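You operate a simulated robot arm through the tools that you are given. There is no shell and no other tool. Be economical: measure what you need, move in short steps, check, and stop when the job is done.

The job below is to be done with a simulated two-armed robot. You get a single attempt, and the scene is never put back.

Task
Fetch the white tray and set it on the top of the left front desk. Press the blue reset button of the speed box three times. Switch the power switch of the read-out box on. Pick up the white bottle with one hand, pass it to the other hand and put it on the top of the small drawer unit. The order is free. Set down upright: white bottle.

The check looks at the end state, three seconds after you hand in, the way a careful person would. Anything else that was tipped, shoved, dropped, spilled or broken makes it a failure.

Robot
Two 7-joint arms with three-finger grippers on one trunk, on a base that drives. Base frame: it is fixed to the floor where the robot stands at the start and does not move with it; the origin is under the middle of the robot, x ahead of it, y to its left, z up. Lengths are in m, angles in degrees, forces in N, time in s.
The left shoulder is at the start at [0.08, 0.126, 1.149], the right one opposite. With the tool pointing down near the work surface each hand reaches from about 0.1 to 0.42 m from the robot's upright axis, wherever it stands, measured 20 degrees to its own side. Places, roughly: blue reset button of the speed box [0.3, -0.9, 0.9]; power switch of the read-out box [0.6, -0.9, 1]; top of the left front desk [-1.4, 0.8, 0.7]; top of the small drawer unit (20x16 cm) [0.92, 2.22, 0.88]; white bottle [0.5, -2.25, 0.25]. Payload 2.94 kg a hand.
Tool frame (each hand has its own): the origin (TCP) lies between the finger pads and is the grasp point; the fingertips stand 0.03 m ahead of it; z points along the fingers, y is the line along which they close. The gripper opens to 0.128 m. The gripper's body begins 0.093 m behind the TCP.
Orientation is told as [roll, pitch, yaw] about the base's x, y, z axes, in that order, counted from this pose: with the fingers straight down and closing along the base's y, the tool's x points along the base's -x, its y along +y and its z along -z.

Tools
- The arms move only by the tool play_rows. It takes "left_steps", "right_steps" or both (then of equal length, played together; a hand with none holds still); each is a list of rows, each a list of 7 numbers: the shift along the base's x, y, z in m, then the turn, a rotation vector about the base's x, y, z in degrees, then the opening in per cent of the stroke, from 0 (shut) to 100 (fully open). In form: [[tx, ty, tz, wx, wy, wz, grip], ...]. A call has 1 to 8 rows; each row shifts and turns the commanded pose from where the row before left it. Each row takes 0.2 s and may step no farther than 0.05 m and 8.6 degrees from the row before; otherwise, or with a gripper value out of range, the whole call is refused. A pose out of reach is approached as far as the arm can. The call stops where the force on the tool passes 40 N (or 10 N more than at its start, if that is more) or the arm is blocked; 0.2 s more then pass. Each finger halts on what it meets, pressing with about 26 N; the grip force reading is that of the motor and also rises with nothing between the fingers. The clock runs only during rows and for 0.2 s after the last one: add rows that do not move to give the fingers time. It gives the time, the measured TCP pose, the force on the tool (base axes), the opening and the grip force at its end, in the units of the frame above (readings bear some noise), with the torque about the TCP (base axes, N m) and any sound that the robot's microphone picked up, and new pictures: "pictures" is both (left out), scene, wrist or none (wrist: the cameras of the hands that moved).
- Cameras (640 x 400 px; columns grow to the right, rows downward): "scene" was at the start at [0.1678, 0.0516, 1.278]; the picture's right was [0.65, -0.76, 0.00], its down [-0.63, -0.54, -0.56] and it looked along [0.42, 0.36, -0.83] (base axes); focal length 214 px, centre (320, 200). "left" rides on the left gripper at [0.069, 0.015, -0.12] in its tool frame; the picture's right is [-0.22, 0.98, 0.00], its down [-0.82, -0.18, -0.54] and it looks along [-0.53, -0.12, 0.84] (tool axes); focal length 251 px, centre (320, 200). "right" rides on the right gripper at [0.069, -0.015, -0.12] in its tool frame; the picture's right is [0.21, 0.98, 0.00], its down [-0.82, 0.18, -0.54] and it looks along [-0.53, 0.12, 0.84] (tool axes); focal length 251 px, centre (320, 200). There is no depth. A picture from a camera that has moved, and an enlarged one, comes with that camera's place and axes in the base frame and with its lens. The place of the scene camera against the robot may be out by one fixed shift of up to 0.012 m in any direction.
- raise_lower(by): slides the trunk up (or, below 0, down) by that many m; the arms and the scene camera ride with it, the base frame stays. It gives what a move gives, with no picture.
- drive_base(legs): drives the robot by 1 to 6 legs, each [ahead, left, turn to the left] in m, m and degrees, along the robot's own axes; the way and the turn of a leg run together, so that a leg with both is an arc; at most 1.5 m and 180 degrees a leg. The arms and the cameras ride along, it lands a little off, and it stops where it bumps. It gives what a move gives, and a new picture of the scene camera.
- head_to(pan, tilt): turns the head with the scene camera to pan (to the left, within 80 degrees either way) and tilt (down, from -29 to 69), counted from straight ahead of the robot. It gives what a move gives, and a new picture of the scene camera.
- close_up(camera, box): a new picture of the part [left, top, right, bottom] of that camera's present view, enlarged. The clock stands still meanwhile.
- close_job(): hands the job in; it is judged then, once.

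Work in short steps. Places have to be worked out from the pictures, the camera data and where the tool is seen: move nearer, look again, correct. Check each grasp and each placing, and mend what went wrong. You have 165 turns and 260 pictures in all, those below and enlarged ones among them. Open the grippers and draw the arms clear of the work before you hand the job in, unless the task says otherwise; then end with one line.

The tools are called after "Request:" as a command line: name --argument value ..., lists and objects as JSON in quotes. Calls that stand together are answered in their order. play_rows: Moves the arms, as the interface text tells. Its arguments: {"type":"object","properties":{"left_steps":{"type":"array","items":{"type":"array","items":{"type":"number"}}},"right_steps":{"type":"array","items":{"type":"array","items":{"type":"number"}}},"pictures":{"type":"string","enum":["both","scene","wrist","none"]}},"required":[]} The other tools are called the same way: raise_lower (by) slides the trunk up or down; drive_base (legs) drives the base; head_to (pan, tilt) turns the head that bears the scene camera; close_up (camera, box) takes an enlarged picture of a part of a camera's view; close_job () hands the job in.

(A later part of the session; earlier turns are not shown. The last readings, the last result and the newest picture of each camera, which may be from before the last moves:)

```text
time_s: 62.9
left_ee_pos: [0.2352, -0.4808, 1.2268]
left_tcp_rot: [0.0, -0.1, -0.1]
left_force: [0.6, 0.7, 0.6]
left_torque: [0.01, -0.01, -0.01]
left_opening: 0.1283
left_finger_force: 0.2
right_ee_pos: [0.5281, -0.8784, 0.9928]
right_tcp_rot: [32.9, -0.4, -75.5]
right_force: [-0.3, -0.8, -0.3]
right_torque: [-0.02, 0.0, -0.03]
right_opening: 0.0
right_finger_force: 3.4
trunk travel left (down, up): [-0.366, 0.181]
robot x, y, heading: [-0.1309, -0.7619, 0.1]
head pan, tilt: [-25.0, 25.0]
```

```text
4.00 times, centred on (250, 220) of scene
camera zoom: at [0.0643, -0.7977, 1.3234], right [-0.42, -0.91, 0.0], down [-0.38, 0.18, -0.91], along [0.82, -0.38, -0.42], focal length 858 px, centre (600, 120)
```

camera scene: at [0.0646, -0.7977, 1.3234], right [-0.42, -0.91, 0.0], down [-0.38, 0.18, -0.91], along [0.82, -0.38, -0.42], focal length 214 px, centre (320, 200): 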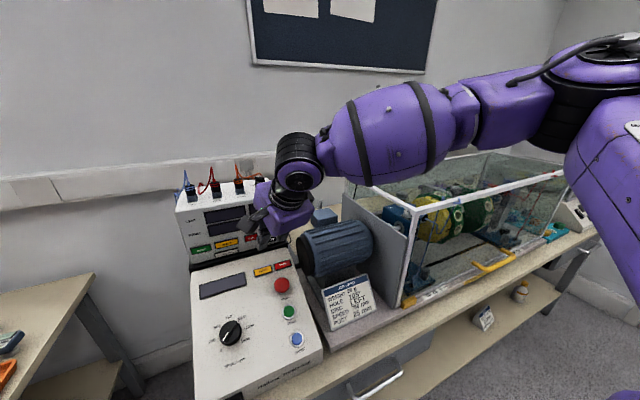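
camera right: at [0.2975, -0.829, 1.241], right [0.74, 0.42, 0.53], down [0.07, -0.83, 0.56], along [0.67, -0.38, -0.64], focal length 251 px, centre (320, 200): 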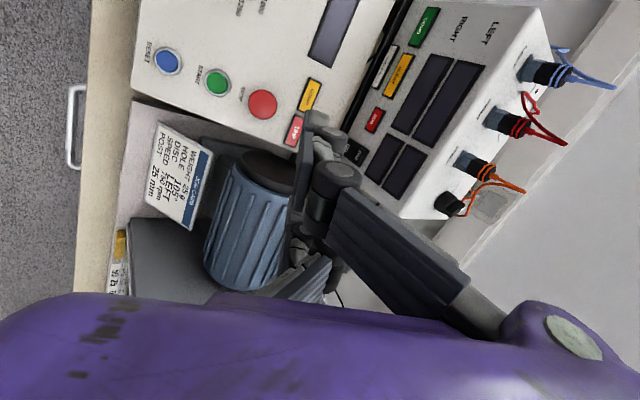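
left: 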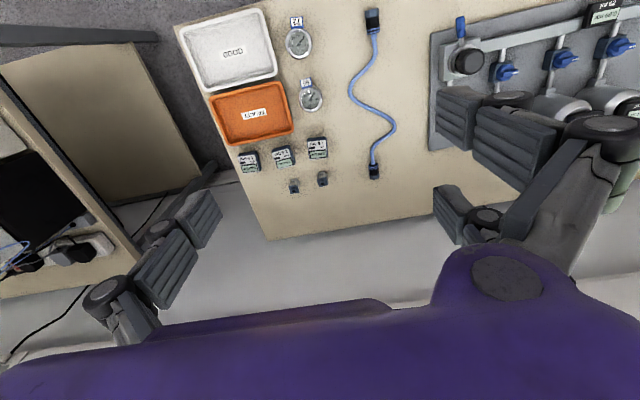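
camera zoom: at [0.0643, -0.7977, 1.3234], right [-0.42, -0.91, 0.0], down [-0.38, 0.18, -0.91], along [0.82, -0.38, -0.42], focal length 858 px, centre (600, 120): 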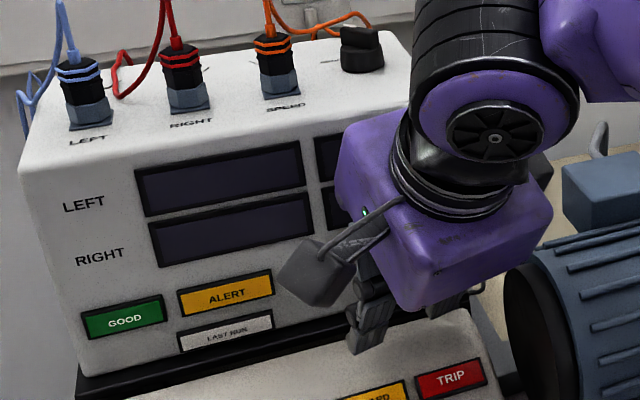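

No contact yet. Continuing in 4 mm steps.

Request:
play_rows --right_steps '[[0.004, 0, 0, 0, 0, 0, 0], [0.004, 0, 0, 0, 0, 0, 0], [0.003, 0, 0, 0, 0, 0, 0]]' --pictures "none"

Request:
play_rows --right_steps '[[0.003, 0, 0, 0, 0, 0, 0], [0.003, 0, 0, 0, 0, 0, 0], [0.002, 0, 0, 0, 0, 0, 0]]' --pictures "none"

```text
time_s: 63.7
left_ee_pos: [0.2354, -0.4809, 1.2268]
left_tcp_rot: [-0.1, -0.1, 0.1]
left_force: [-1.4, -0.3, -0.4]
left_torque: [0.04, -0.02, 0.02]
left_opening: 0.1282
left_finger_force: 0.0
right_ee_pos: [0.5398, -0.8786, 0.9939]
right_tcp_rot: [32.9, -0.5, -75.6]
right_force: [0.4, -0.4, 0.5]
right_torque: [-0.02, 0.04, -0.03]
right_opening: 0.0003
right_finger_force: 2.5
trunk travel left (down, up): [-0.366, 0.181]
robot x, y, heading: [-0.1329, -0.7642, -0.1]
head pan, tilt: [-25.0, 25.0]
```

```text
time_s: 64.5
left_ee_pos: [0.2348, -0.4809, 1.2267]
left_tcp_rot: [-0.1, 0.0, 0.0]
left_force: [0.2, 0.8, 0.1]
left_torque: [0.03, -0.01, 0.01]
left_opening: 0.128
left_finger_force: 0.0
right_ee_pos: [0.5462, -0.8777, 0.9932]
right_tcp_rot: [32.8, -0.4, -75.4]
right_force: [-0.2, 0.7, 0.3]
right_torque: [0.01, 0.01, 0.03]
right_opening: 0.0004
right_finger_force: 2.1
trunk travel left (down, up): [-0.366, 0.181]
robot x, y, heading: [-0.1349, -0.7659, 0.1]
head pan, tilt: [-25.0, 25.0]
```

Request:
play_rows --right_steps '[[0.003, 0, 0, 0, 0, 0, 0], [0.003, 0, 0, 0, 0, 0, 0], [0.003, 0, 0, 0, 0, 0, 0]]' --pictures "none"

Request:
close_up --camera "right" --box '[240, 60, 480, 220]'

```text
time_s: 65.4
left_ee_pos: [0.2329, -0.4819, 1.2273]
left_tcp_rot: [-0.1, -0.4, 0.1]
left_force: [0.4, -0.2, -0.2]
left_torque: [-0.01, -0.01, 0.02]
left_opening: 0.1284
left_finger_force: 0.1
right_ee_pos: [0.5483, -0.8779, 0.9904]
right_tcp_rot: [32.2, -0.4, -75.3]
right_force: [-24.0, -0.8, 1.9]
right_torque: [-0.05, 0.08, -0.1]
right_opening: 0.0
right_finger_force: 3.4
trunk travel left (down, up): [-0.366, 0.181]
robot x, y, heading: [-0.1326, -0.763, -0.4]
head pan, tilt: [-25.0, 25.0]
stopped in row 3 (right hand): the force on the tool passed its limit at 42 N (the readings are from after the stop); the commanded pose is now the measured one
```

```text
2.50 times, centred on (360, 140) of right
camera zoom: at [0.4571, -0.8293, 1.0837], right [0.74, 0.42, 0.52], down [0.08, -0.83, 0.56], along [0.66, -0.38, -0.65], focal length 629 px, centre (220, 350)
```

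zoom: 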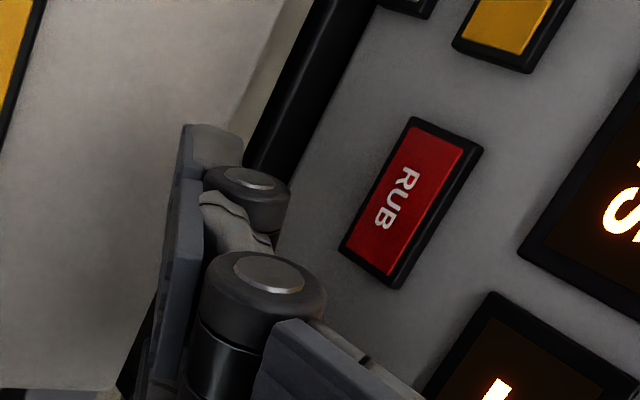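

The read-out displays lit: the power is on. I back straight out.

Request:
play_rows --right_steps '[[-0.02, 0, 0.002, 0, 0, 0, 0], [-0.03, 0, 0.01, 0, 0, 0, 0], [-0.03, 0, 0.02, 0, 0, 0, 0], [-0.03, 0, 0.03, 0, 0, 0, 0], [-0.03, 0, 0.03, 0, 0, 0, 0]]' --pictures "none"

Request:
drive_base --legs '[[-0.45, 0, 0]]'

Request:
close_up --camera "scene" --box '[160, 140, 400, 300]'

```text
time_s: 66.6
left_ee_pos: [0.2334, -0.4807, 1.2277]
left_tcp_rot: [-0.1, -0.2, -0.1]
left_force: [-0.8, 1.5, 1.0]
left_torque: [-0.02, -0.07, -0.03]
left_opening: 0.1279
left_finger_force: 0.1
right_ee_pos: [0.4116, -0.8791, 1.085]
right_tcp_rot: [32.5, -0.4, -75.5]
right_force: [-0.1, -0.6, -0.6]
right_torque: [0.0, -0.03, -0.01]
right_opening: 0.0001
right_finger_force: 2.9
trunk travel left (down, up): [-0.366, 0.181]
robot x, y, heading: [-0.1328, -0.766, -0.3]
head pan, tilt: [-25.0, 25.0]
```

```text
time_s: 69.3
left_ee_pos: [-0.2106, -0.4798, 1.2261]
left_tcp_rot: [-0.1, -0.1, -0.1]
left_force: [-1.0, 1.0, 0.1]
left_torque: [0.0, 0.0, -0.03]
left_opening: 0.1281
left_finger_force: 0.0
right_ee_pos: [-0.032, -0.879, 1.085]
right_tcp_rot: [32.4, -0.4, -75.6]
right_force: [0.4, -1.4, -0.2]
right_torque: [-0.03, 0.01, -0.03]
right_opening: 0.0
right_finger_force: 2.7
trunk travel left (down, up): [-0.366, 0.181]
robot x, y, heading: [-0.5779, -0.7602, 0.2]
head pan, tilt: [-25.0, 25.0]
camera scene: at [-0.3813, -0.7975, 1.3234], right [-0.42, -0.91, 0.0], down [-0.38, 0.18, -0.91], along [0.82, -0.38, -0.42], focal length 214 px, centre (320, 200)
```

scene: 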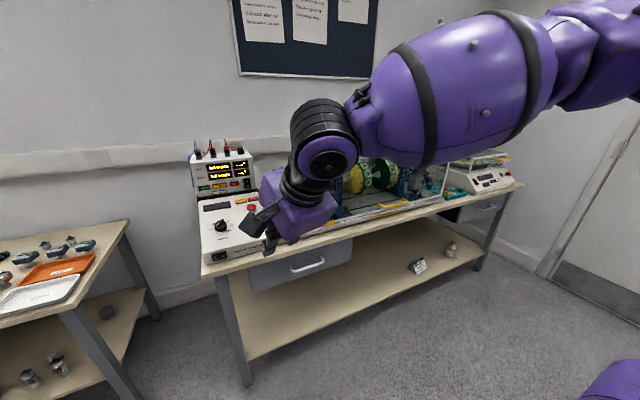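

```text
2.50 times, centred on (280, 220) of scene
camera zoom: at [-0.3813, -0.7975, 1.3234], right [-0.42, -0.91, 0.0], down [-0.38, 0.18, -0.91], along [0.82, -0.38, -0.42], focal length 536 px, centre (420, 150)
```

zoom: 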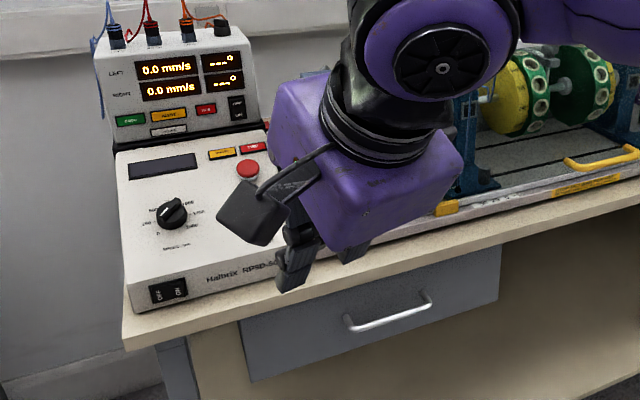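

Read-out on, speed box undisturbed. Next the bottle: I unroll the right hand to the neutral orientation while clear of everything.

Request:
play_rows --right_steps '[[0, -0.01, 0, -4.35, -1.12, 6.89, 50], [0, -0.01, 0, -4.35, -1.12, 6.89, 100], [0, -0.01, 0, -4.35, -1.12, 6.89, 100], [0, -0.01, 0, -4.35, -1.12, 6.89, 100], [0, -0.01, 0, -4.35, -1.12, 6.89, 100], [0, -0.01, 0, -4.35, -1.12, 6.89, 100], [0, -0.01, 0, -4.35, -1.12, 6.89, 100], [0, -0.01, 0, -4.35, -1.12, 6.89, 100]]' --pictures "none"

Request:
play_rows --right_steps '[[0, -0.01, 0, -4.35, -1.12, 6.89, 100], [0, -0.01, 0, -4.35, -1.12, 6.89, 100], [0, -0.01, 0, -4.35, -1.12, 6.89, 100], [0, 0, 0, 0, 0, -7, 100], [0, 0, 0, 0, 0, -7, 100]]' --pictures "none"

Request:
drive_base --legs '[[0, -1.3, 0]]'

Request:
head_to --pan -10 --tilt 45

```text
time_s: 71.1
left_ee_pos: [-0.2096, -0.482, 1.2269]
left_tcp_rot: [0.0, -0.1, -0.1]
left_force: [-0.3, -0.3, -0.5]
left_torque: [0.0, 0.01, 0.02]
left_opening: 0.1279
left_finger_force: 0.0
right_ee_pos: [-0.0332, -0.9586, 1.0859]
right_tcp_rot: [14.2, -30.2, -13.4]
right_force: [0.3, 0.2, 0.6]
right_torque: [0.03, -0.01, -0.02]
right_opening: 0.1282
right_finger_force: 0.1
trunk travel left (down, up): [-0.366, 0.181]
robot x, y, heading: [-0.5824, -0.762, -0.1]
head pan, tilt: [-25.0, 25.0]
```

```text
time_s: 72.3
left_ee_pos: [-0.2098, -0.4803, 1.2266]
left_tcp_rot: [-0.1, -0.1, 0.0]
left_force: [0.4, 0.5, -1.4]
left_torque: [0.0, 0.01, -0.03]
left_opening: 0.128
left_finger_force: 0.0
right_ee_pos: [-0.0328, -0.9884, 1.0856]
right_tcp_rot: [-1.2, -33.5, 1.4]
right_force: [0.6, 1.0, -0.2]
right_torque: [-0.02, -0.03, -0.01]
right_opening: 0.1282
right_finger_force: 0.0
trunk travel left (down, up): [-0.366, 0.181]
robot x, y, heading: [-0.5743, -0.7644, -0.0]
head pan, tilt: [-25.0, 25.0]
```

```text
time_s: 84.1
left_ee_pos: [-0.2166, -1.8, 1.2272]
left_tcp_rot: [0.0, -0.1, -0.4]
left_force: [-0.1, 0.4, -0.6]
left_torque: [0.02, 0.01, -0.02]
left_opening: 0.1281
left_finger_force: 0.2
right_ee_pos: [-0.0409, -2.3073, 1.0851]
right_tcp_rot: [-1.1, -33.4, 0.9]
right_force: [-0.2, 0.6, 0.0]
right_torque: [0.02, -0.01, 0.03]
right_opening: 0.128
right_finger_force: 0.0
trunk travel left (down, up): [-0.366, 0.181]
robot x, y, heading: [-0.587, -2.078, -0.5]
head pan, tilt: [-25.0, 25.0]
camera scene: at [-0.3887, -2.1155, 1.3234], right [-0.43, -0.9, 0.0], down [-0.38, 0.18, -0.91], along [0.82, -0.39, -0.42], focal length 214 px, centre (320, 200)
```

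scene: 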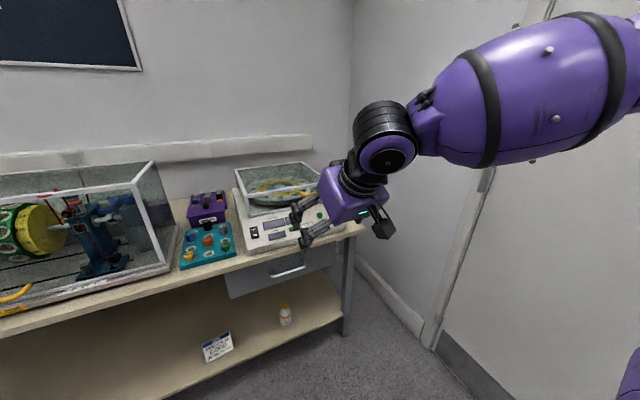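

```text
time_s: 84.9
left_ee_pos: [-0.2163, -1.8001, 1.2266]
left_tcp_rot: [-0.1, -0.1, -0.4]
left_force: [-0.1, 0.3, -0.4]
left_torque: [-0.02, 0.02, -0.03]
left_opening: 0.1279
left_finger_force: 0.1
right_ee_pos: [-0.0406, -2.3079, 1.0863]
right_tcp_rot: [-1.2, -33.4, 0.9]
right_force: [-0.2, 0.5, -0.4]
right_torque: [-0.01, -0.01, 0.01]
right_opening: 0.1281
right_finger_force: 0.0
trunk travel left (down, up): [-0.366, 0.181]
robot x, y, heading: [-0.5889, -2.0823, -0.5]
head pan, tilt: [-10.0, 45.0]
camera scene: at [-0.3919, -2.0907, 1.2929], right [-0.18, -0.98, 0.0], down [-0.69, 0.13, -0.71], along [0.7, -0.13, -0.71], focal length 214 px, centre (320, 200)
```

scene: 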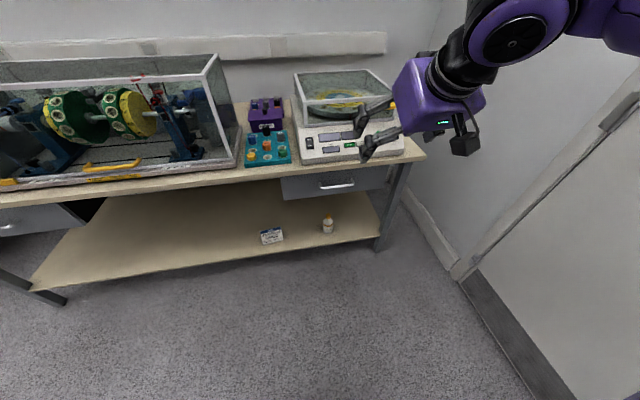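

I zoom in on the bottle and shelf.

Request:
close_up --camera "scene" --box '[250, 160, 410, 260]'

Request:
raise_lower --by -0.36

Request:
head_to --pan -10 --tilt 30

Request:
close_up --camera "scene" --box '[240, 160, 440, 300]'

```text
4.00 times, centred on (330, 210) of scene
camera zoom: at [-0.3919, -2.0907, 1.2929], right [-0.18, -0.98, 0.0], down [-0.69, 0.13, -0.71], along [0.7, -0.13, -0.71], focal length 858 px, centre (280, 160)
```

zoom: 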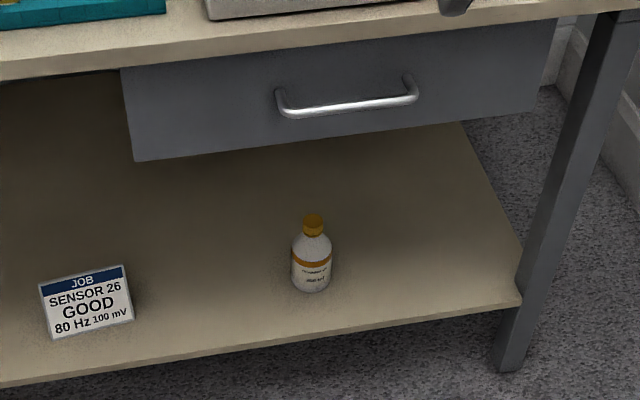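

```text
time_s: 88.4
left_ee_pos: [-0.1188, -1.801, 0.7877]
left_tcp_rot: [-0.3, 15.8, -0.4]
left_force: [0.3, -0.7, 0.4]
left_torque: [0.01, 0.02, 0.03]
left_opening: 0.128
left_finger_force: 0.0
right_ee_pos: [-0.0404, -2.3093, 0.725]
right_tcp_rot: [-1.1, -33.4, 0.9]
right_force: [-0.9, 0.3, 0.7]
right_torque: [-0.01, -0.01, -0.05]
right_opening: 0.1281
right_finger_force: 0.1
trunk travel left (down, up): [-0.006, 0.541]
robot x, y, heading: [-0.5827, -2.0812, -0.4]
head pan, tilt: [-10.0, 45.0]
```

```text
time_s: 89.2
left_ee_pos: [-0.1197, -1.8016, 0.7871]
left_tcp_rot: [-0.2, 15.8, -0.4]
left_force: [-0.1, 0.2, -1.2]
left_torque: [0.01, -0.01, -0.02]
left_opening: 0.1282
left_finger_force: 0.0
right_ee_pos: [-0.0417, -2.3075, 0.7245]
right_tcp_rot: [-1.1, -33.4, 0.9]
right_force: [-0.1, 0.2, 0.3]
right_torque: [0.0, -0.01, -0.01]
right_opening: 0.1282
right_finger_force: 0.0
trunk travel left (down, up): [-0.006, 0.541]
robot x, y, heading: [-0.5855, -2.08, -0.4]
head pan, tilt: [-10.0, 30.0]
camera scene: at [-0.2719, -2.0933, 0.9441], right [-0.18, -0.98, 0.0], down [-0.49, 0.09, -0.87], along [0.85, -0.16, -0.5], focal length 214 px, centre (320, 200)
```

scene: 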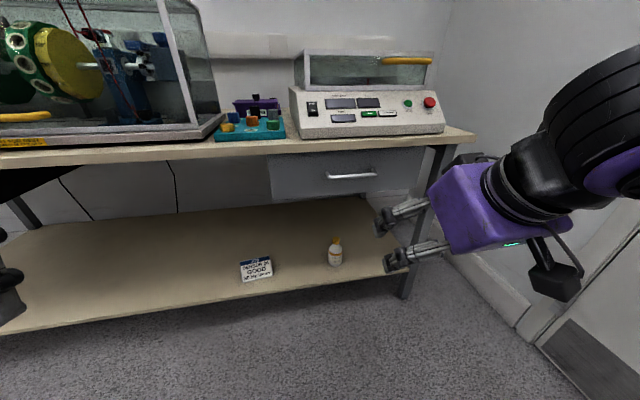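

```text
2.86 times, centred on (340, 230) of scene
camera zoom: at [-0.2719, -2.0933, 0.9441], right [-0.18, -0.98, 0.0], down [-0.49, 0.09, -0.87], along [0.85, -0.16, -0.5], focal length 613 px, centre (263, 114)
```

zoom: 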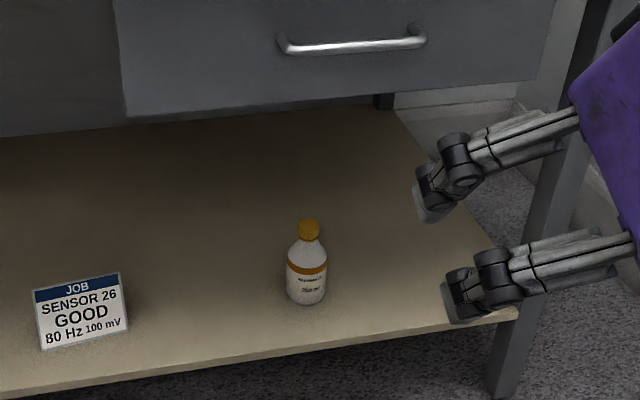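

Bottle is roughly at (0.38, -2.28), ~0.06 m wide and ~0.14 m tall on the shelf at z≈0.2. I test lowering the right hand here in free space with a -55° pitch, and pull the left hand in.

Request:
play_rows --left_steps '[[-0.03, 0, 0.02, 0, -2, 0, 100], [-0.03, 0, 0.02, 0, -2, 0, 100], [-0.03, 0, 0.02, 0, -2, 0, 100], [-0.03, 0, 0.02, 0, -2, 0, 100], [-0.03, 0, 0.02, 0, -2, 0, 100], [-0.02, 0, 0.02, 0, -2, 0, 100], [-0.02, 0, 0.02, 0, -2, 0, 100], [-0.02, 0, 0.02, 0, -2, 0, 100]]' --right_steps '[[0, 0, -0.045, 0, -2.5, 0, 100], [0, 0, -0.045, 0, -2.5, 0, 100], [0, 0, -0.045, 0, -2.5, 0, 100], [0, 0, -0.045, 0, -2.5, 0, 100], [0, 0, -0.045, 0, -2.5, 0, 100], [0, 0, -0.045, 0, -2.5, 0, 100], [0, 0, -0.045, 0, -2.5, 0, 100], [0, 0, -0.045, 0, -2.5, 0, 100]]' --pictures "both"

```text
time_s: 90.5
left_ee_pos: [-0.2686, -1.8523, 0.8522]
left_tcp_rot: [-0.2, 3.8, -0.9]
left_force: [18.3, -0.5, 0.5]
left_torque: [-0.04, -0.07, -1.38]
left_opening: 0.1278
left_finger_force: 0.0
left hand out of reach, approached as far as the arm can: row 1, 2, 3, 4, 5, 6
right_ee_pos: [0.0015, -2.3158, 0.4896]
right_tcp_rot: [-1.2, -46.8, 1.1]
right_force: [-0.4, -0.1, 0.7]
right_torque: [0.0, -0.05, -0.02]
right_opening: 0.1279
right_finger_force: 0.1
right hand out of reach, approached as far as the arm can: row 1, 2, 3
trunk travel left (down, up): [-0.006, 0.541]
robot x, y, heading: [-0.5893, -2.0826, -0.6]
head pan, tilt: [-10.0, 30.0]
stopped in row 6 (left hand): the force on the tool passed its limit at 90 N (the readings are from after the stop); the commanded pose is now the measured one
camera scene: at [-0.2719, -2.0932, 0.9441], right [-0.18, -0.98, 0.0], down [-0.49, 0.09, -0.87], along [0.85, -0.16, -0.5], focal length 214 px, centre (320, 200)
camera right: at [-0.1316, -2.3298, 0.5207], right [-0.15, 0.97, -0.17], down [0.17, 0.2, 0.97], along [0.97, 0.12, -0.19], focal length 251 px, centre (320, 200)
camera left: at [-0.3302, -1.8358, 0.9769], right [0.23, 0.97, -0.02], down [0.85, -0.19, 0.49], along [0.47, -0.13, -0.87], focal length 251 px, centre (320, 200)
```

scene: 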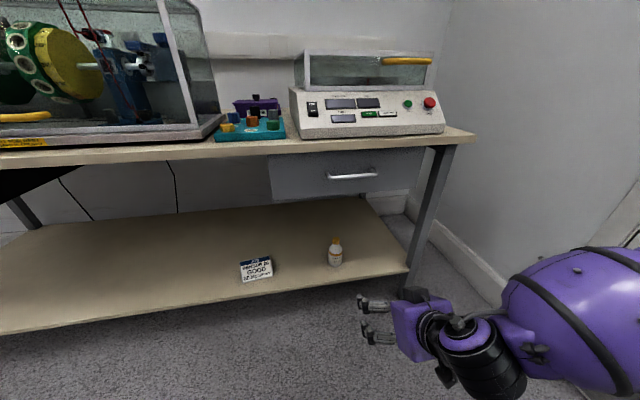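
right: 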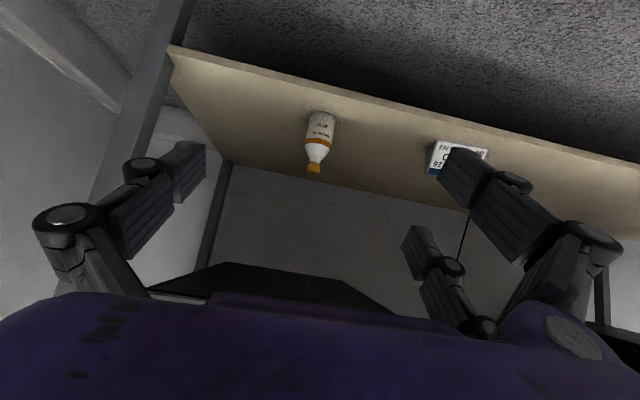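
left: 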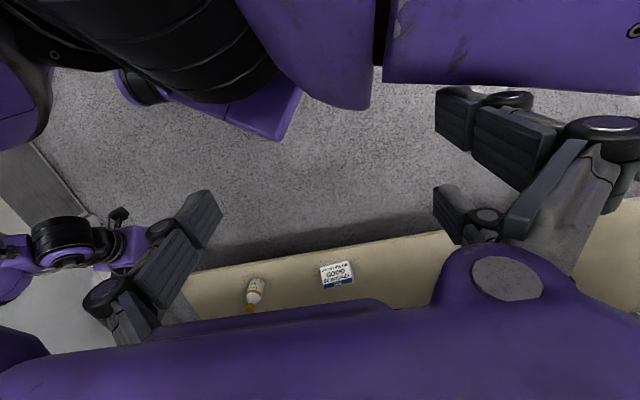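

Bottle from the wrist camera: about (0.38, -2.29), shelf z≈0.225, height ≈0.125. The left hand touched my own body, so I ease it outward; the right goes to approach height and pitch.

Request:
play_rows --left_steps '[[0.02, 0.02, 0, 0, 0, 0, 100], [0.02, 0.02, 0, 0, 0, 0, 100], [0, 0, 0, 0, 0, 0, 100], [0, 0, 0, 0, 0, 0, 100]]' --right_steps '[[0, 0.006, -0.035, 0, -3, 0, 100], [0, 0.006, -0.035, 0, -3, 0, 100], [0, 0.006, -0.035, 0, -3, 0, 100], [0, 0.006, -0.025, 0, 0, 0, 100]]' --pictures "none"

Request:
drive_base --legs '[[0.2, 0, 0.5]]'

Request:
close_up --camera "right" --box '[0, 0, 640, 400]'

```text
time_s: 91.5
left_ee_pos: [-0.2327, -1.8392, 0.8331]
left_tcp_rot: [-0.3, 3.9, -0.8]
left_force: [0.0, -0.2, -0.3]
left_torque: [0.03, 0.0, 0.02]
left_opening: 0.1283
left_finger_force: 0.0
left hand out of reach, approached as far as the arm can: row 1, 2
right_ee_pos: [0.0028, -2.2918, 0.3577]
right_tcp_rot: [-1.6, -55.8, 1.4]
right_force: [0.1, -0.4, 0.1]
right_torque: [-0.05, 0.01, -0.04]
right_opening: 0.1281
right_finger_force: 0.0
trunk travel left (down, up): [-0.006, 0.541]
robot x, y, heading: [-0.5824, -2.077, -0.4]
head pan, tilt: [-10.0, 30.0]
```

```text
time_s: 93.1
left_ee_pos: [-0.0341, -1.834, 0.8326]
left_tcp_rot: [-0.2, 3.8, 0.2]
left_force: [0.5, 0.2, -0.3]
left_torque: [-0.01, -0.01, -0.01]
left_opening: 0.1281
left_finger_force: 0.0
right_ee_pos: [0.2065, -2.2841, 0.3588]
right_tcp_rot: [-1.6, -55.7, 2.0]
right_force: [0.7, 0.0, -0.9]
right_torque: [-0.02, 0.06, 0.0]
right_opening: 0.1281
right_finger_force: 0.2
trunk travel left (down, up): [-0.006, 0.541]
robot x, y, heading: [-0.3862, -2.0797, 0.3]
head pan, tilt: [-10.0, 30.0]
camera scene: at [-0.0705, -2.0893, 0.944], right [-0.17, -0.99, 0.0], down [-0.49, 0.08, -0.87], along [0.85, -0.15, -0.5], focal length 214 px, centre (320, 200)
```

scene: 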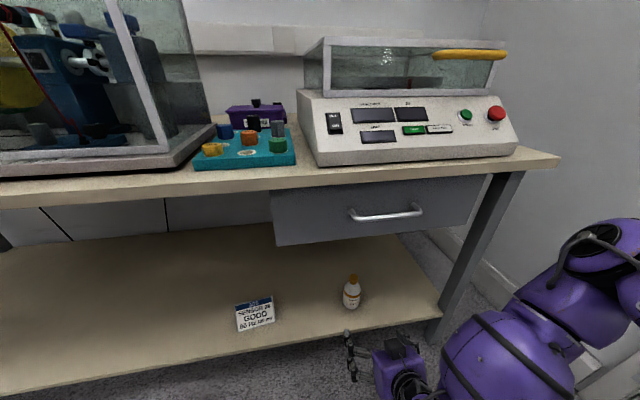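

```text
1.00 times, centred on (320, 200) of right (not enlarged: the box is as wide or as high as the picture)
camera zoom: at [0.069, -2.3011, 0.3677], right [-0.13, 0.97, -0.19], down [0.02, 0.2, 0.98], along [0.99, 0.13, -0.04], focal length 251 px, centre (320, 200)
```

zoom: 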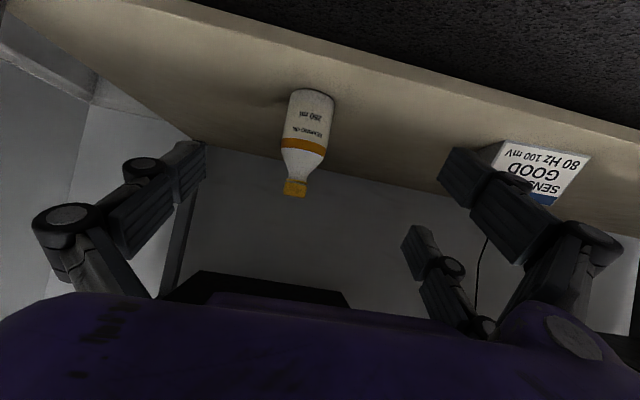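

Bottle refined to (0.40, -2.293), base z≈0.222, top ≈0.345. I drive 0.09 m ahead, leaving the fingertips short of it, then recheck.

Request:
drive_base --legs '[[0.09, -0.005, 0]]'

Request:
play_rows --right_steps '[[0.01, -0.002, -0.02, 0, 0, 0, 100], [0.01, -0.002, -0.02, 0, 0, 0, 100], [0.01, 0, -0.015, 0, 0, 0, 100]]' --pictures "wrist"

Request:
close_up --camera "scene" --box '[260, 200, 460, 400]'

```text
time_s: 94.2
left_ee_pos: [0.0555, -1.8368, 0.8326]
left_tcp_rot: [-0.2, 3.9, 0.1]
left_force: [1.1, -0.2, -0.2]
left_torque: [-0.01, 0.0, -0.03]
left_opening: 0.128
left_finger_force: 0.1
right_ee_pos: [0.2963, -2.29, 0.3577]
right_tcp_rot: [-1.6, -55.5, 2.2]
right_force: [0.1, 0.5, 0.3]
right_torque: [0.0, -0.02, 0.0]
right_opening: 0.128
right_finger_force: 0.0
trunk travel left (down, up): [-0.006, 0.541]
robot x, y, heading: [-0.2945, -2.0857, 0.3]
head pan, tilt: [-10.0, 30.0]
camera scene: at [0.0197, -2.0938, 0.944], right [-0.17, -0.99, 0.0], down [-0.49, 0.08, -0.87], along [0.85, -0.15, -0.5], focal length 214 px, centre (320, 200)
```

scene: 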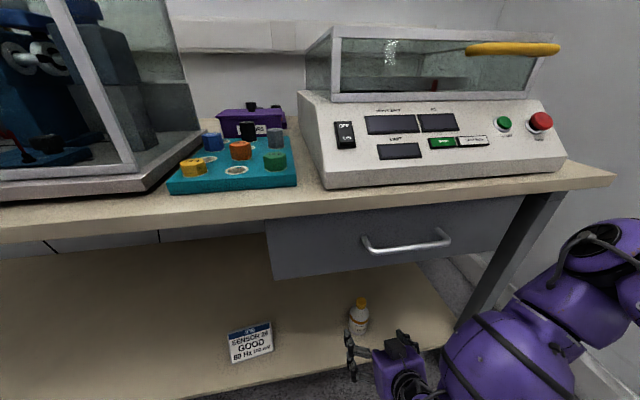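

```text
time_s: 95.0
left_ee_pos: [0.0559, -1.8372, 0.833]
left_tcp_rot: [-0.2, 4.0, 0.0]
left_force: [0.0, -0.3, 0.2]
left_torque: [0.0, 0.03, 0.0]
left_opening: 0.1277
left_finger_force: 0.1
right_ee_pos: [0.3296, -2.3162, 0.3322]
right_tcp_rot: [-1.6, -55.5, 2.1]
right_force: [0.3, -0.3, -0.6]
right_torque: [0.02, -0.05, 0.0]
right_opening: 0.1279
right_finger_force: 0.1
right hand out of reach, approached as far as the arm can: row 1, 2, 3
trunk travel left (down, up): [-0.006, 0.541]
robot x, y, heading: [-0.2935, -2.0827, 0.4]
head pan, tilt: [-10.0, 30.0]
camera right: at [0.1916, -2.3324, 0.3435], right [-0.14, 0.97, -0.19], down [0.02, 0.2, 0.98], along [0.99, 0.13, -0.04], focal length 251 px, centre (320, 200)
```

right: 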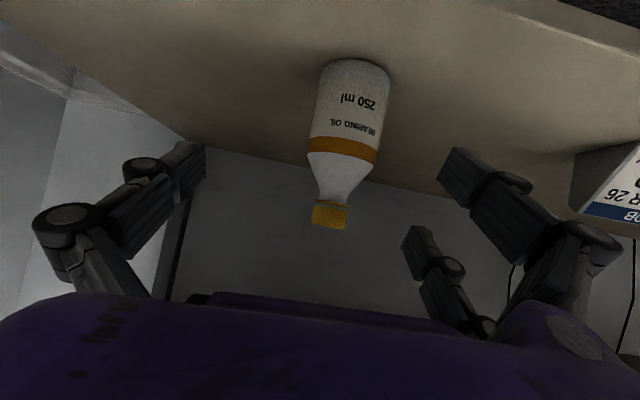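

```text
2.00 times, centred on (360, 300) of scene
camera zoom: at [0.0193, -2.0938, 0.9441], right [-0.17, -0.99, 0.0], down [-0.49, 0.08, -0.87], along [0.85, -0.15, -0.5], focal length 429 px, centre (240, 0)
```

zoom: 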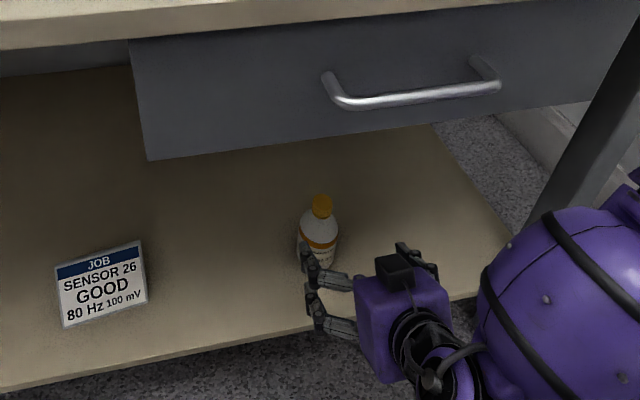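

The arm is near its outer limit; I pull the hand back 0.12 m, correct y, and bring the base nearer instead.

Request:
play_rows --right_steps '[[-0.04, 0.008, 0, 0, 0, 0, 100], [-0.04, 0.008, 0, 0, 0, 0, 100], [-0.04, 0.007, 0, 0, 0, 0, 100], [-0.02, 0, -0.01, 0, 0, 0, 100]]' --pictures "none"

Request:
drive_base --legs '[[0.12, 0, 0]]'

Request:
play_rows --right_steps '[[0.005, 0, -0.012, 0, 0, 0, 100], [0.005, 0, -0.012, 0, 0, 0, 100], [0.005, 0, -0.012, 0, 0, 0, 100]]' --pictures "wrist"

```text
time_s: 96.0
left_ee_pos: [0.0549, -1.8378, 0.8334]
left_tcp_rot: [-0.2, 3.9, 0.0]
left_force: [-0.2, -0.1, -0.4]
left_torque: [0.01, -0.03, -0.01]
left_opening: 0.1282
left_finger_force: 0.1
right_ee_pos: [0.2031, -2.3233, 0.3629]
right_tcp_rot: [-1.5, -55.4, 2.1]
right_force: [-0.5, 0.0, -0.2]
right_torque: [0.01, -0.02, -0.01]
right_opening: 0.128
right_finger_force: 0.1
right hand out of reach, approached as far as the arm can: row 1, 2, 3, 4
trunk travel left (down, up): [-0.006, 0.541]
robot x, y, heading: [-0.2998, -2.0806, 0.3]
head pan, tilt: [-10.0, 30.0]
```

```text
time_s: 97.4
left_ee_pos: [0.1465, -1.8368, 0.8332]
left_tcp_rot: [-0.3, 3.8, -0.6]
left_force: [0.3, 0.2, -0.8]
left_torque: [0.01, 0.0, 0.04]
left_opening: 0.1279
left_finger_force: 0.1
right_ee_pos: [0.2773, -2.3276, 0.3546]
right_tcp_rot: [-2.4, -54.0, 1.9]
right_force: [-0.5, 0.1, -0.3]
right_torque: [-0.01, 0.02, 0.01]
right_opening: 0.1278
right_finger_force: 0.0
trunk travel left (down, up): [-0.006, 0.541]
robot x, y, heading: [-0.2051, -2.0795, -0.4]
head pan, tilt: [-10.0, 30.0]
stopped in leg 1: the robot was blocked; the commanded pose is now the measured one
camera scene: at [0.1069, -2.0919, 0.9451], right [-0.18, -0.98, 0.0], down [-0.49, 0.09, -0.87], along [0.85, -0.16, -0.5], focal length 214 px, centre (320, 200)
```

scene: 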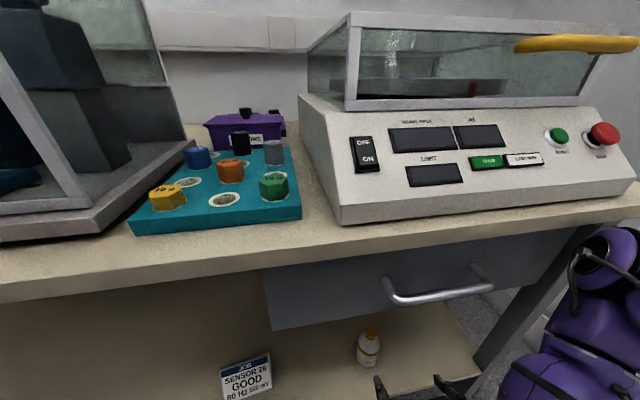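

```text
time_s: 98.2
left_ee_pos: [0.1465, -1.84, 0.8334]
left_tcp_rot: [0.0, 3.7, -0.6]
left_force: [-0.2, 0.8, -0.3]
left_torque: [0.01, -0.03, 0.0]
left_opening: 0.1278
left_finger_force: 0.2
right_ee_pos: [0.2911, -2.3429, 0.3301]
right_tcp_rot: [-1.9, -52.5, 1.8]
right_force: [0.0, 1.2, -0.6]
right_torque: [-0.02, -0.01, -0.05]
right_opening: 0.1278
right_finger_force: 0.1
right hand out of reach, approached as far as the arm can: row 1, 2, 3
trunk travel left (down, up): [-0.006, 0.541]
robot x, y, heading: [-0.2033, -2.079, -0.4]
head pan, tilt: [-10.0, 30.0]
camera right: at [0.1543, -2.3581, 0.3477], right [-0.14, 0.97, -0.19], down [0.07, 0.2, 0.98], along [0.99, 0.12, -0.1], focal length 251 px, centre (320, 200)
```

right: 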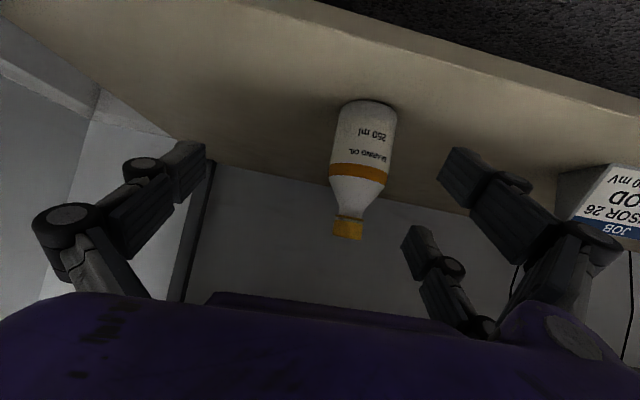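

The base or elbow is blocked and the arm keeps deflecting outward. I back off into free space and test which hand distance reaches z≈0.275.

Request:
drive_base --legs '[[-0.35, 0, 0]]'

Request:
play_rows --right_steps '[[0.04, 0.02, 0, 0, 0, 0, 100], [0.04, 0.02, 0, 0, 0, 0, 100], [0.04, 0.02, 0, 0, 0, 0, 100], [0.04, 0.01, -0.01, 0, 0, 0, 100], [0.04, 0, -0.01, 0, 0, 0, 100], [0.04, 0, -0.01, 0, 0, 0, 100], [0.0, 0, -0.02, 0, 0, 0, 100], [0, 0, -0.02, 0, 0, 0, 100]]' --pictures "scene"

```text
time_s: 100.5
left_ee_pos: [-0.2047, -1.8353, 0.8329]
left_tcp_rot: [-0.2, 3.9, -0.8]
left_force: [0.3, 0.1, -0.4]
left_torque: [0.02, -0.03, -0.03]
left_opening: 0.1284
left_finger_force: 0.0
right_ee_pos: [-0.0502, -2.34, 0.3371]
right_tcp_rot: [-2.1, -53.7, 1.9]
right_force: [0.0, -0.5, -0.9]
right_torque: [0.01, 0.0, -0.01]
right_opening: 0.1278
right_finger_force: 0.0
trunk travel left (down, up): [-0.006, 0.541]
robot x, y, heading: [-0.5579, -2.0829, -0.7]
head pan, tilt: [-10.0, 30.0]
camera scene: at [-0.2426, -2.0917, 0.9442], right [-0.18, -0.98, 0.0], down [-0.49, 0.09, -0.87], along [0.85, -0.16, -0.5], focal length 214 px, centre (320, 200)
```

scene: 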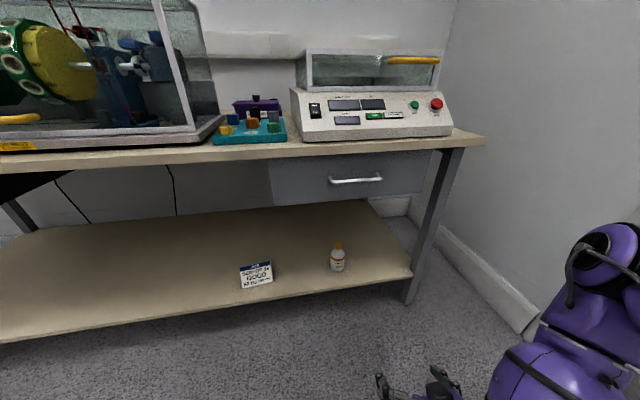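

```text
time_s: 102.3
left_ee_pos: [-0.2028, -1.8365, 0.8323]
left_tcp_rot: [-0.2, 3.8, -0.7]
left_force: [0.3, -0.1, -0.2]
left_torque: [-0.03, 0.02, 0.0]
left_opening: 0.1278
left_finger_force: 0.0
right_ee_pos: [0.1714, -2.3253, 0.3398]
right_tcp_rot: [-1.9, -53.7, 1.8]
right_force: [-0.7, -0.2, 0.1]
right_torque: [0.01, -0.01, 0.0]
right_opening: 0.128
right_finger_force: 0.0
right hand out of reach, approached as far as the arm can: row 2, 3, 4, 5, 6, 7, 8
trunk travel left (down, up): [-0.006, 0.541]
robot x, y, heading: [-0.5579, -2.0796, -0.3]
head pan, tilt: [-10.0, 30.0]
camera scene: at [-0.2424, -2.0917, 0.9441], right [-0.18, -0.98, 0.0], down [-0.49, 0.09, -0.87], along [0.85, -0.16, -0.5], focal length 214 px, centre (320, 200)
```

scene: 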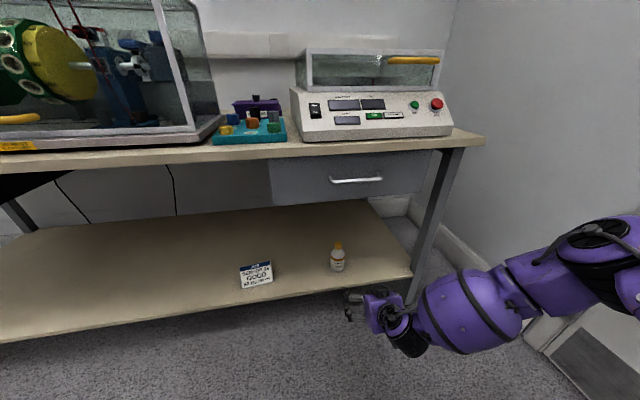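

The elbow swings far out with this tilt. I test a more vertical tool (pitch about -15°) at a shorter distance.

Request:
play_rows --right_steps '[[-0.04, 0.01, 0, 0, 8, 0, 100], [-0.04, 0.01, 0, 0, 8, 0, 100], [-0.04, 0.01, 0, 0, 8, 0, 100], [-0.02, 0.01, 0, 0, 8, 0, 100], [0, 0.01, 0, 0, 6, 0, 100], [0, 0, -0.02, 0, 0, 0, 100], [0, 0, -0.02, 0, 0, 0, 100], [0, 0, -0.02, 0, 0, 0, 100]]' --pictures "scene"

```text
time_s: 104.1
left_ee_pos: [-0.2037, -1.8363, 0.8336]
left_tcp_rot: [-0.3, 3.8, -0.7]
left_force: [-0.1, -0.2, -0.4]
left_torque: [0.0, -0.01, 0.01]
left_opening: 0.1279
left_finger_force: 0.1
right_ee_pos: [0.0305, -2.279, 0.2853]
right_tcp_rot: [-0.9, -15.7, 1.1]
right_force: [-0.1, 0.4, 0.2]
right_torque: [-0.02, 0.03, 0.02]
right_opening: 0.128
right_finger_force: 0.0
right hand out of reach, approached as far as the arm can: row 8
trunk travel left (down, up): [-0.006, 0.541]
robot x, y, heading: [-0.5534, -2.0792, -0.3]
head pan, tilt: [-10.0, 30.0]
camera scene: at [-0.2424, -2.0917, 0.9441], right [-0.18, -0.98, 0.0], down [-0.49, 0.09, -0.87], along [0.85, -0.16, -0.5], focal length 214 px, centre (320, 200)
```

scene: 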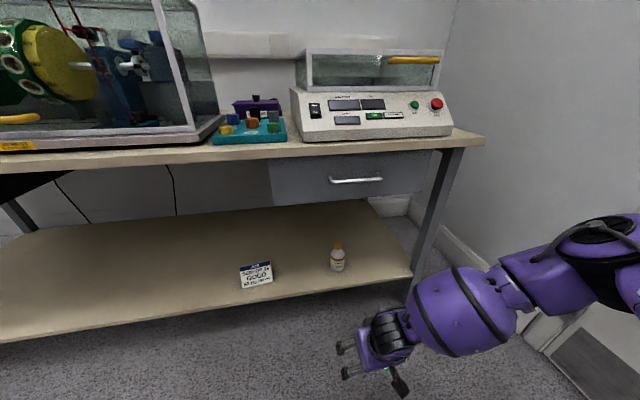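

The elbow swings sideways because the shoulder is too low and near. I raise the trunk 0.22 m (arm more stretched) and lower the hand again to test, still in free space.

Request:
raise_lower --by 0.22

Request:
play_rows --right_steps '[[0, 0, -0.035, 0, -3.5, 0, 100], [0, 0, -0.035, 0, -3.5, 0, 100], [0, 0, -0.035, 0, -3.5, 0, 100], [0, 0, -0.035, 0, -3.5, 0, 100], [0, 0, -0.035, 0, -3.5, 0, 100], [0, 0, -0.035, 0, -3.5, 0, 100]]' --pictures "scene"

```text
time_s: 106.4
left_ee_pos: [-0.2031, -1.8361, 1.0529]
left_tcp_rot: [-0.2, 3.9, -0.6]
left_force: [0.0, -0.1, -0.4]
left_torque: [-0.03, 0.0, -0.02]
left_opening: 0.1278
left_finger_force: 0.0
right_ee_pos: [0.0491, -2.2793, 0.581]
right_tcp_rot: [-1.1, -23.5, 1.2]
right_force: [-0.2, -0.4, 0.1]
right_torque: [0.01, 0.02, -0.02]
right_opening: 0.128
right_finger_force: 0.1
trunk travel left (down, up): [-0.226, 0.321]
robot x, y, heading: [-0.5552, -2.075, -0.6]
head pan, tilt: [-10.0, 30.0]
```

```text
time_s: 107.8
left_ee_pos: [-0.2026, -1.8361, 1.0534]
left_tcp_rot: [-0.2, 3.7, -0.7]
left_force: [0.0, -0.6, 0.4]
left_torque: [0.03, -0.01, 0.02]
left_opening: 0.1278
left_finger_force: 0.1
right_ee_pos: [0.0122, -2.3745, 0.5336]
right_tcp_rot: [-1.5, -44.6, 1.5]
right_force: [0.6, 0.2, 0.0]
right_torque: [0.01, 0.01, -0.01]
right_opening: 0.1279
right_finger_force: 0.1
right hand out of reach, approached as far as the arm can: row 1, 2, 3, 4, 5, 6
trunk travel left (down, up): [-0.226, 0.321]
robot x, y, heading: [-0.5544, -2.0805, -0.3]
head pan, tilt: [-10.0, 30.0]
camera scene: at [-0.3165, -2.0912, 1.1749], right [-0.18, -0.98, 0.0], down [-0.49, 0.09, -0.87], along [0.85, -0.16, -0.5], focal length 214 px, centre (320, 200)
```

scene: 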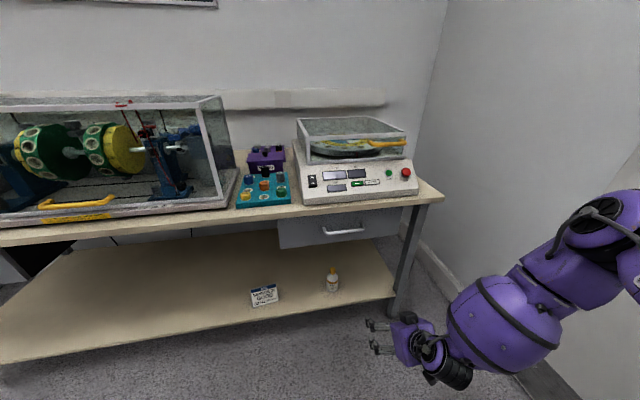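

Upper arm evidently stays out sideways. So I test reaching sideways: lower the trunk again and swing the right tool to point to the robot's right.

Request:
play_rows --right_steps '[[-0.029, -0.03, 0, 0, 0, -8.2, 100], [-0.029, -0.03, 0, 0, 0, -8.2, 100], [-0.029, -0.03, 0, 0, 0, -8.2, 100], [-0.029, -0.03, 0, 0, 0, -8.2, 100], [-0.029, -0.03, 0, 0, 0, -8.2, 100], [-0.029, -0.03, 0, 0, 0, -8.2, 100], [-0.029, -0.03, 0, 0, 0, -8.2, 100], [-0.029, -0.03, 0, 0, 0, -8.2, 100]]' --pictures "none"

Request:
raise_lower --by -0.22

Request:
head_to --pan -60 --tilt 30

```text
time_s: 109.6
left_ee_pos: [-0.2045, -1.8367, 1.0531]
left_tcp_rot: [-0.2, 3.8, -0.6]
left_force: [0.4, 0.2, -0.5]
left_torque: [0.03, -0.04, -0.02]
left_opening: 0.1279
left_finger_force: 0.1
right_ee_pos: [-0.2065, -2.6201, 0.5599]
right_tcp_rot: [-1.8, -44.3, -64.1]
right_force: [-0.3, -0.6, 0.6]
right_torque: [-0.01, -0.02, 0.04]
right_opening: 0.1278
right_finger_force: 0.1
right hand out of reach, approached as far as the arm can: row 6, 7, 8
trunk travel left (down, up): [-0.226, 0.321]
robot x, y, heading: [-0.5553, -2.0819, -0.4]
head pan, tilt: [-10.0, 30.0]
```

```text
time_s: 111.9
left_ee_pos: [-0.2026, -1.836, 0.8335]
left_tcp_rot: [-0.2, 3.8, -0.6]
left_force: [0.0, -0.9, 0.0]
left_torque: [0.01, 0.04, 0.0]
left_opening: 0.1279
left_finger_force: 0.2
right_ee_pos: [-0.204, -2.6189, 0.3473]
right_tcp_rot: [-1.8, -44.4, -63.9]
right_force: [-0.1, -1.0, -0.5]
right_torque: [0.03, 0.01, 0.0]
right_opening: 0.1281
right_finger_force: 0.0
trunk travel left (down, up): [-0.006, 0.541]
robot x, y, heading: [-0.5572, -2.0784, -0.4]
head pan, tilt: [-10.0, 30.0]
```

```text
time_s: 113.1
left_ee_pos: [-0.2031, -1.8373, 0.8334]
left_tcp_rot: [-0.2, 3.8, -0.6]
left_force: [0.6, 0.3, 0.0]
left_torque: [0.02, 0.0, 0.02]
left_opening: 0.1283
left_finger_force: 0.0
right_ee_pos: [-0.2028, -2.6183, 0.3481]
right_tcp_rot: [-1.8, -44.4, -64.1]
right_force: [0.3, -0.5, -0.2]
right_torque: [0.02, -0.01, 0.02]
right_opening: 0.128
right_finger_force: 0.0
trunk travel left (down, up): [-0.006, 0.541]
robot x, y, heading: [-0.5537, -2.0789, -0.4]
head pan, tilt: [-60.0, 30.0]
camera scene: at [-0.2867, -2.1539, 0.9441], right [-0.87, -0.49, 0.0], down [-0.25, 0.43, -0.87], along [0.43, -0.75, -0.5], focal length 214 px, centre (320, 200)
```

scene: 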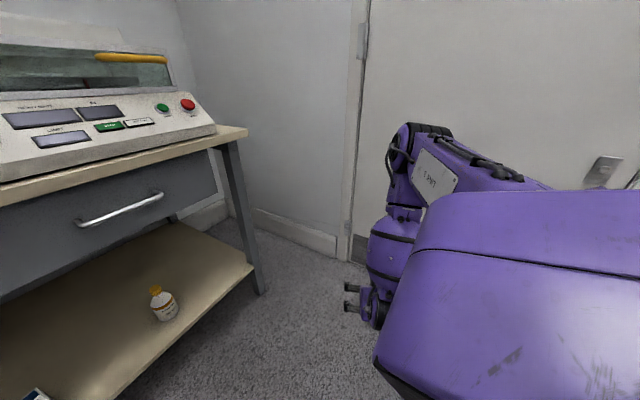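

This compact sideways posture is good: elbow high, forearm down. I test lowering to grasp height here.

Request:
play_rows --right_steps '[[0, 0, -0.025, 0, 0, 0, 100], [0, 0, -0.025, 0, 0, 0, 100], [0, 0, -0.023, 0, 0, 0, 100]]' --pictures "none"

Request:
drive_base --legs '[[0, 0, 60]]'

```text
time_s: 113.9
left_ee_pos: [-0.2026, -1.8352, 0.8324]
left_tcp_rot: [-0.1, 4.0, -0.8]
left_force: [0.7, -0.1, 0.0]
left_torque: [0.0, 0.02, 0.01]
left_opening: 0.1279
left_finger_force: 0.1
right_ee_pos: [-0.1765, -2.6289, 0.3272]
right_tcp_rot: [-2.2, -44.2, -63.8]
right_force: [-0.3, -0.1, -0.1]
right_torque: [-0.01, 0.0, 0.0]
right_opening: 0.1281
right_finger_force: 0.1
right hand out of reach, approached as far as the arm can: row 1, 2, 3
trunk travel left (down, up): [-0.006, 0.541]
robot x, y, heading: [-0.5541, -2.0774, -0.6]
head pan, tilt: [-60.0, 30.0]
```

```text
time_s: 117.0
left_ee_pos: [-0.5874, -1.6529, 0.8326]
left_tcp_rot: [-0.2, 3.8, 59.0]
left_force: [-0.9, 1.3, -0.2]
left_torque: [0.0, 0.0, -0.01]
left_opening: 0.1278
left_finger_force: 0.0
right_ee_pos: [0.1102, -2.0283, 0.3289]
right_tcp_rot: [-2.1, -44.2, -4.0]
right_force: [0.9, -0.1, 1.1]
right_torque: [-0.01, 0.0, -0.04]
right_opening: 0.1283
right_finger_force: 0.0
trunk travel left (down, up): [-0.006, 0.541]
robot x, y, heading: [-0.5561, -2.0788, 59.4]
head pan, tilt: [-60.0, 30.0]
camera scene: at [-0.354, -1.8758, 0.9441], right [-0.01, -1.0, 0.0], down [-0.5, 0.01, -0.87], along [0.87, -0.01, -0.5], focal length 214 px, centre (320, 200)
```

scene: 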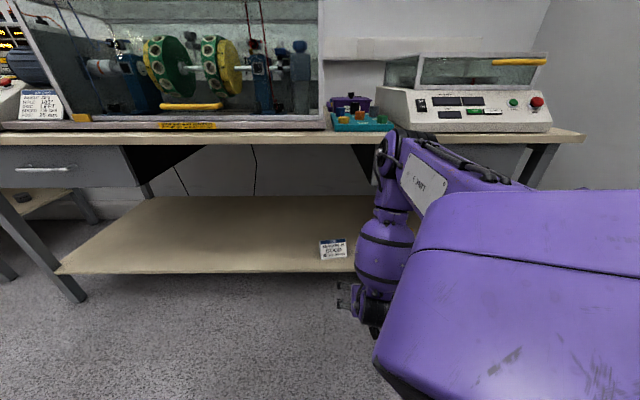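

Findings: the wrist can't go below z≈0.46, and the forearm comes from the elbow's side; with the right arm the bench leg is in the way, so the left arm (forearm under the open bench from the left) is better, gripping the cap at pitch ≈ -45°. I back off and turn to heading about -25°.

Request:
drive_base --legs '[[-0.1, 0.25, 0], [0, 0, -84.5]]'

Request:
head_to --pan 20 --tilt 35

```text
time_s: 123.4
left_ee_pos: [-0.3959, -1.9724, 0.8323]
left_tcp_rot: [-0.3, 3.8, -26.9]
left_force: [-0.3, -0.6, -0.3]
left_torque: [0.0, 0.01, 0.01]
left_opening: 0.1279
left_finger_force: 0.1
right_ee_pos: [-0.7211, -2.6959, 0.3272]
right_tcp_rot: [-2.1, -44.3, -89.8]
right_force: [-0.8, 0.9, -1.4]
right_torque: [0.01, -0.03, -0.04]
right_opening: 0.1282
right_finger_force: 0.0
trunk travel left (down, up): [-0.006, 0.541]
robot x, y, heading: [-0.8168, -2.0338, -26.4]
head pan, tilt: [-60.0, 30.0]
camera scene: at [-0.6139, -2.2233, 0.9441], right [-1.0, -0.06, 0.0], down [-0.03, 0.5, -0.87], along [0.05, -0.86, -0.5], focal length 214 px, centre (320, 200)
```

scene: 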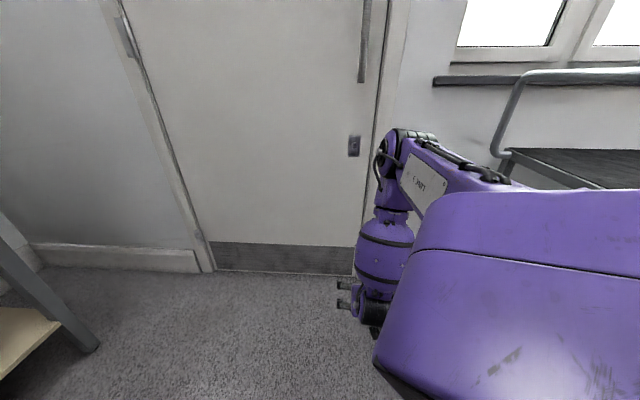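

```text
time_s: 124.9
left_ee_pos: [-0.3961, -1.974, 0.832]
left_tcp_rot: [-0.2, 3.7, -26.9]
left_force: [0.2, -0.2, -0.1]
left_torque: [-0.03, 0.02, -0.01]
left_opening: 0.1278
left_finger_force: 0.1
right_ee_pos: [-0.7214, -2.6964, 0.3272]
right_tcp_rot: [-2.2, -44.2, -89.8]
right_force: [0.3, -0.5, -0.3]
right_torque: [0.01, 0.0, 0.01]
right_opening: 0.1279
right_finger_force: 0.0
trunk travel left (down, up): [-0.006, 0.541]
robot x, y, heading: [-0.8202, -2.0324, -26.7]
head pan, tilt: [20.0, 35.0]
camera scene: at [-0.5318, -2.1432, 0.9363], right [-0.12, -0.99, 0.0], down [-0.57, 0.07, -0.82], along [0.81, -0.09, -0.57], focal length 214 px, centre (320, 200)
```

scene: 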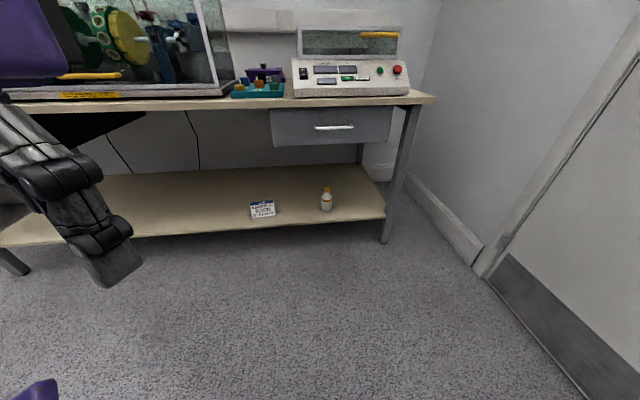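

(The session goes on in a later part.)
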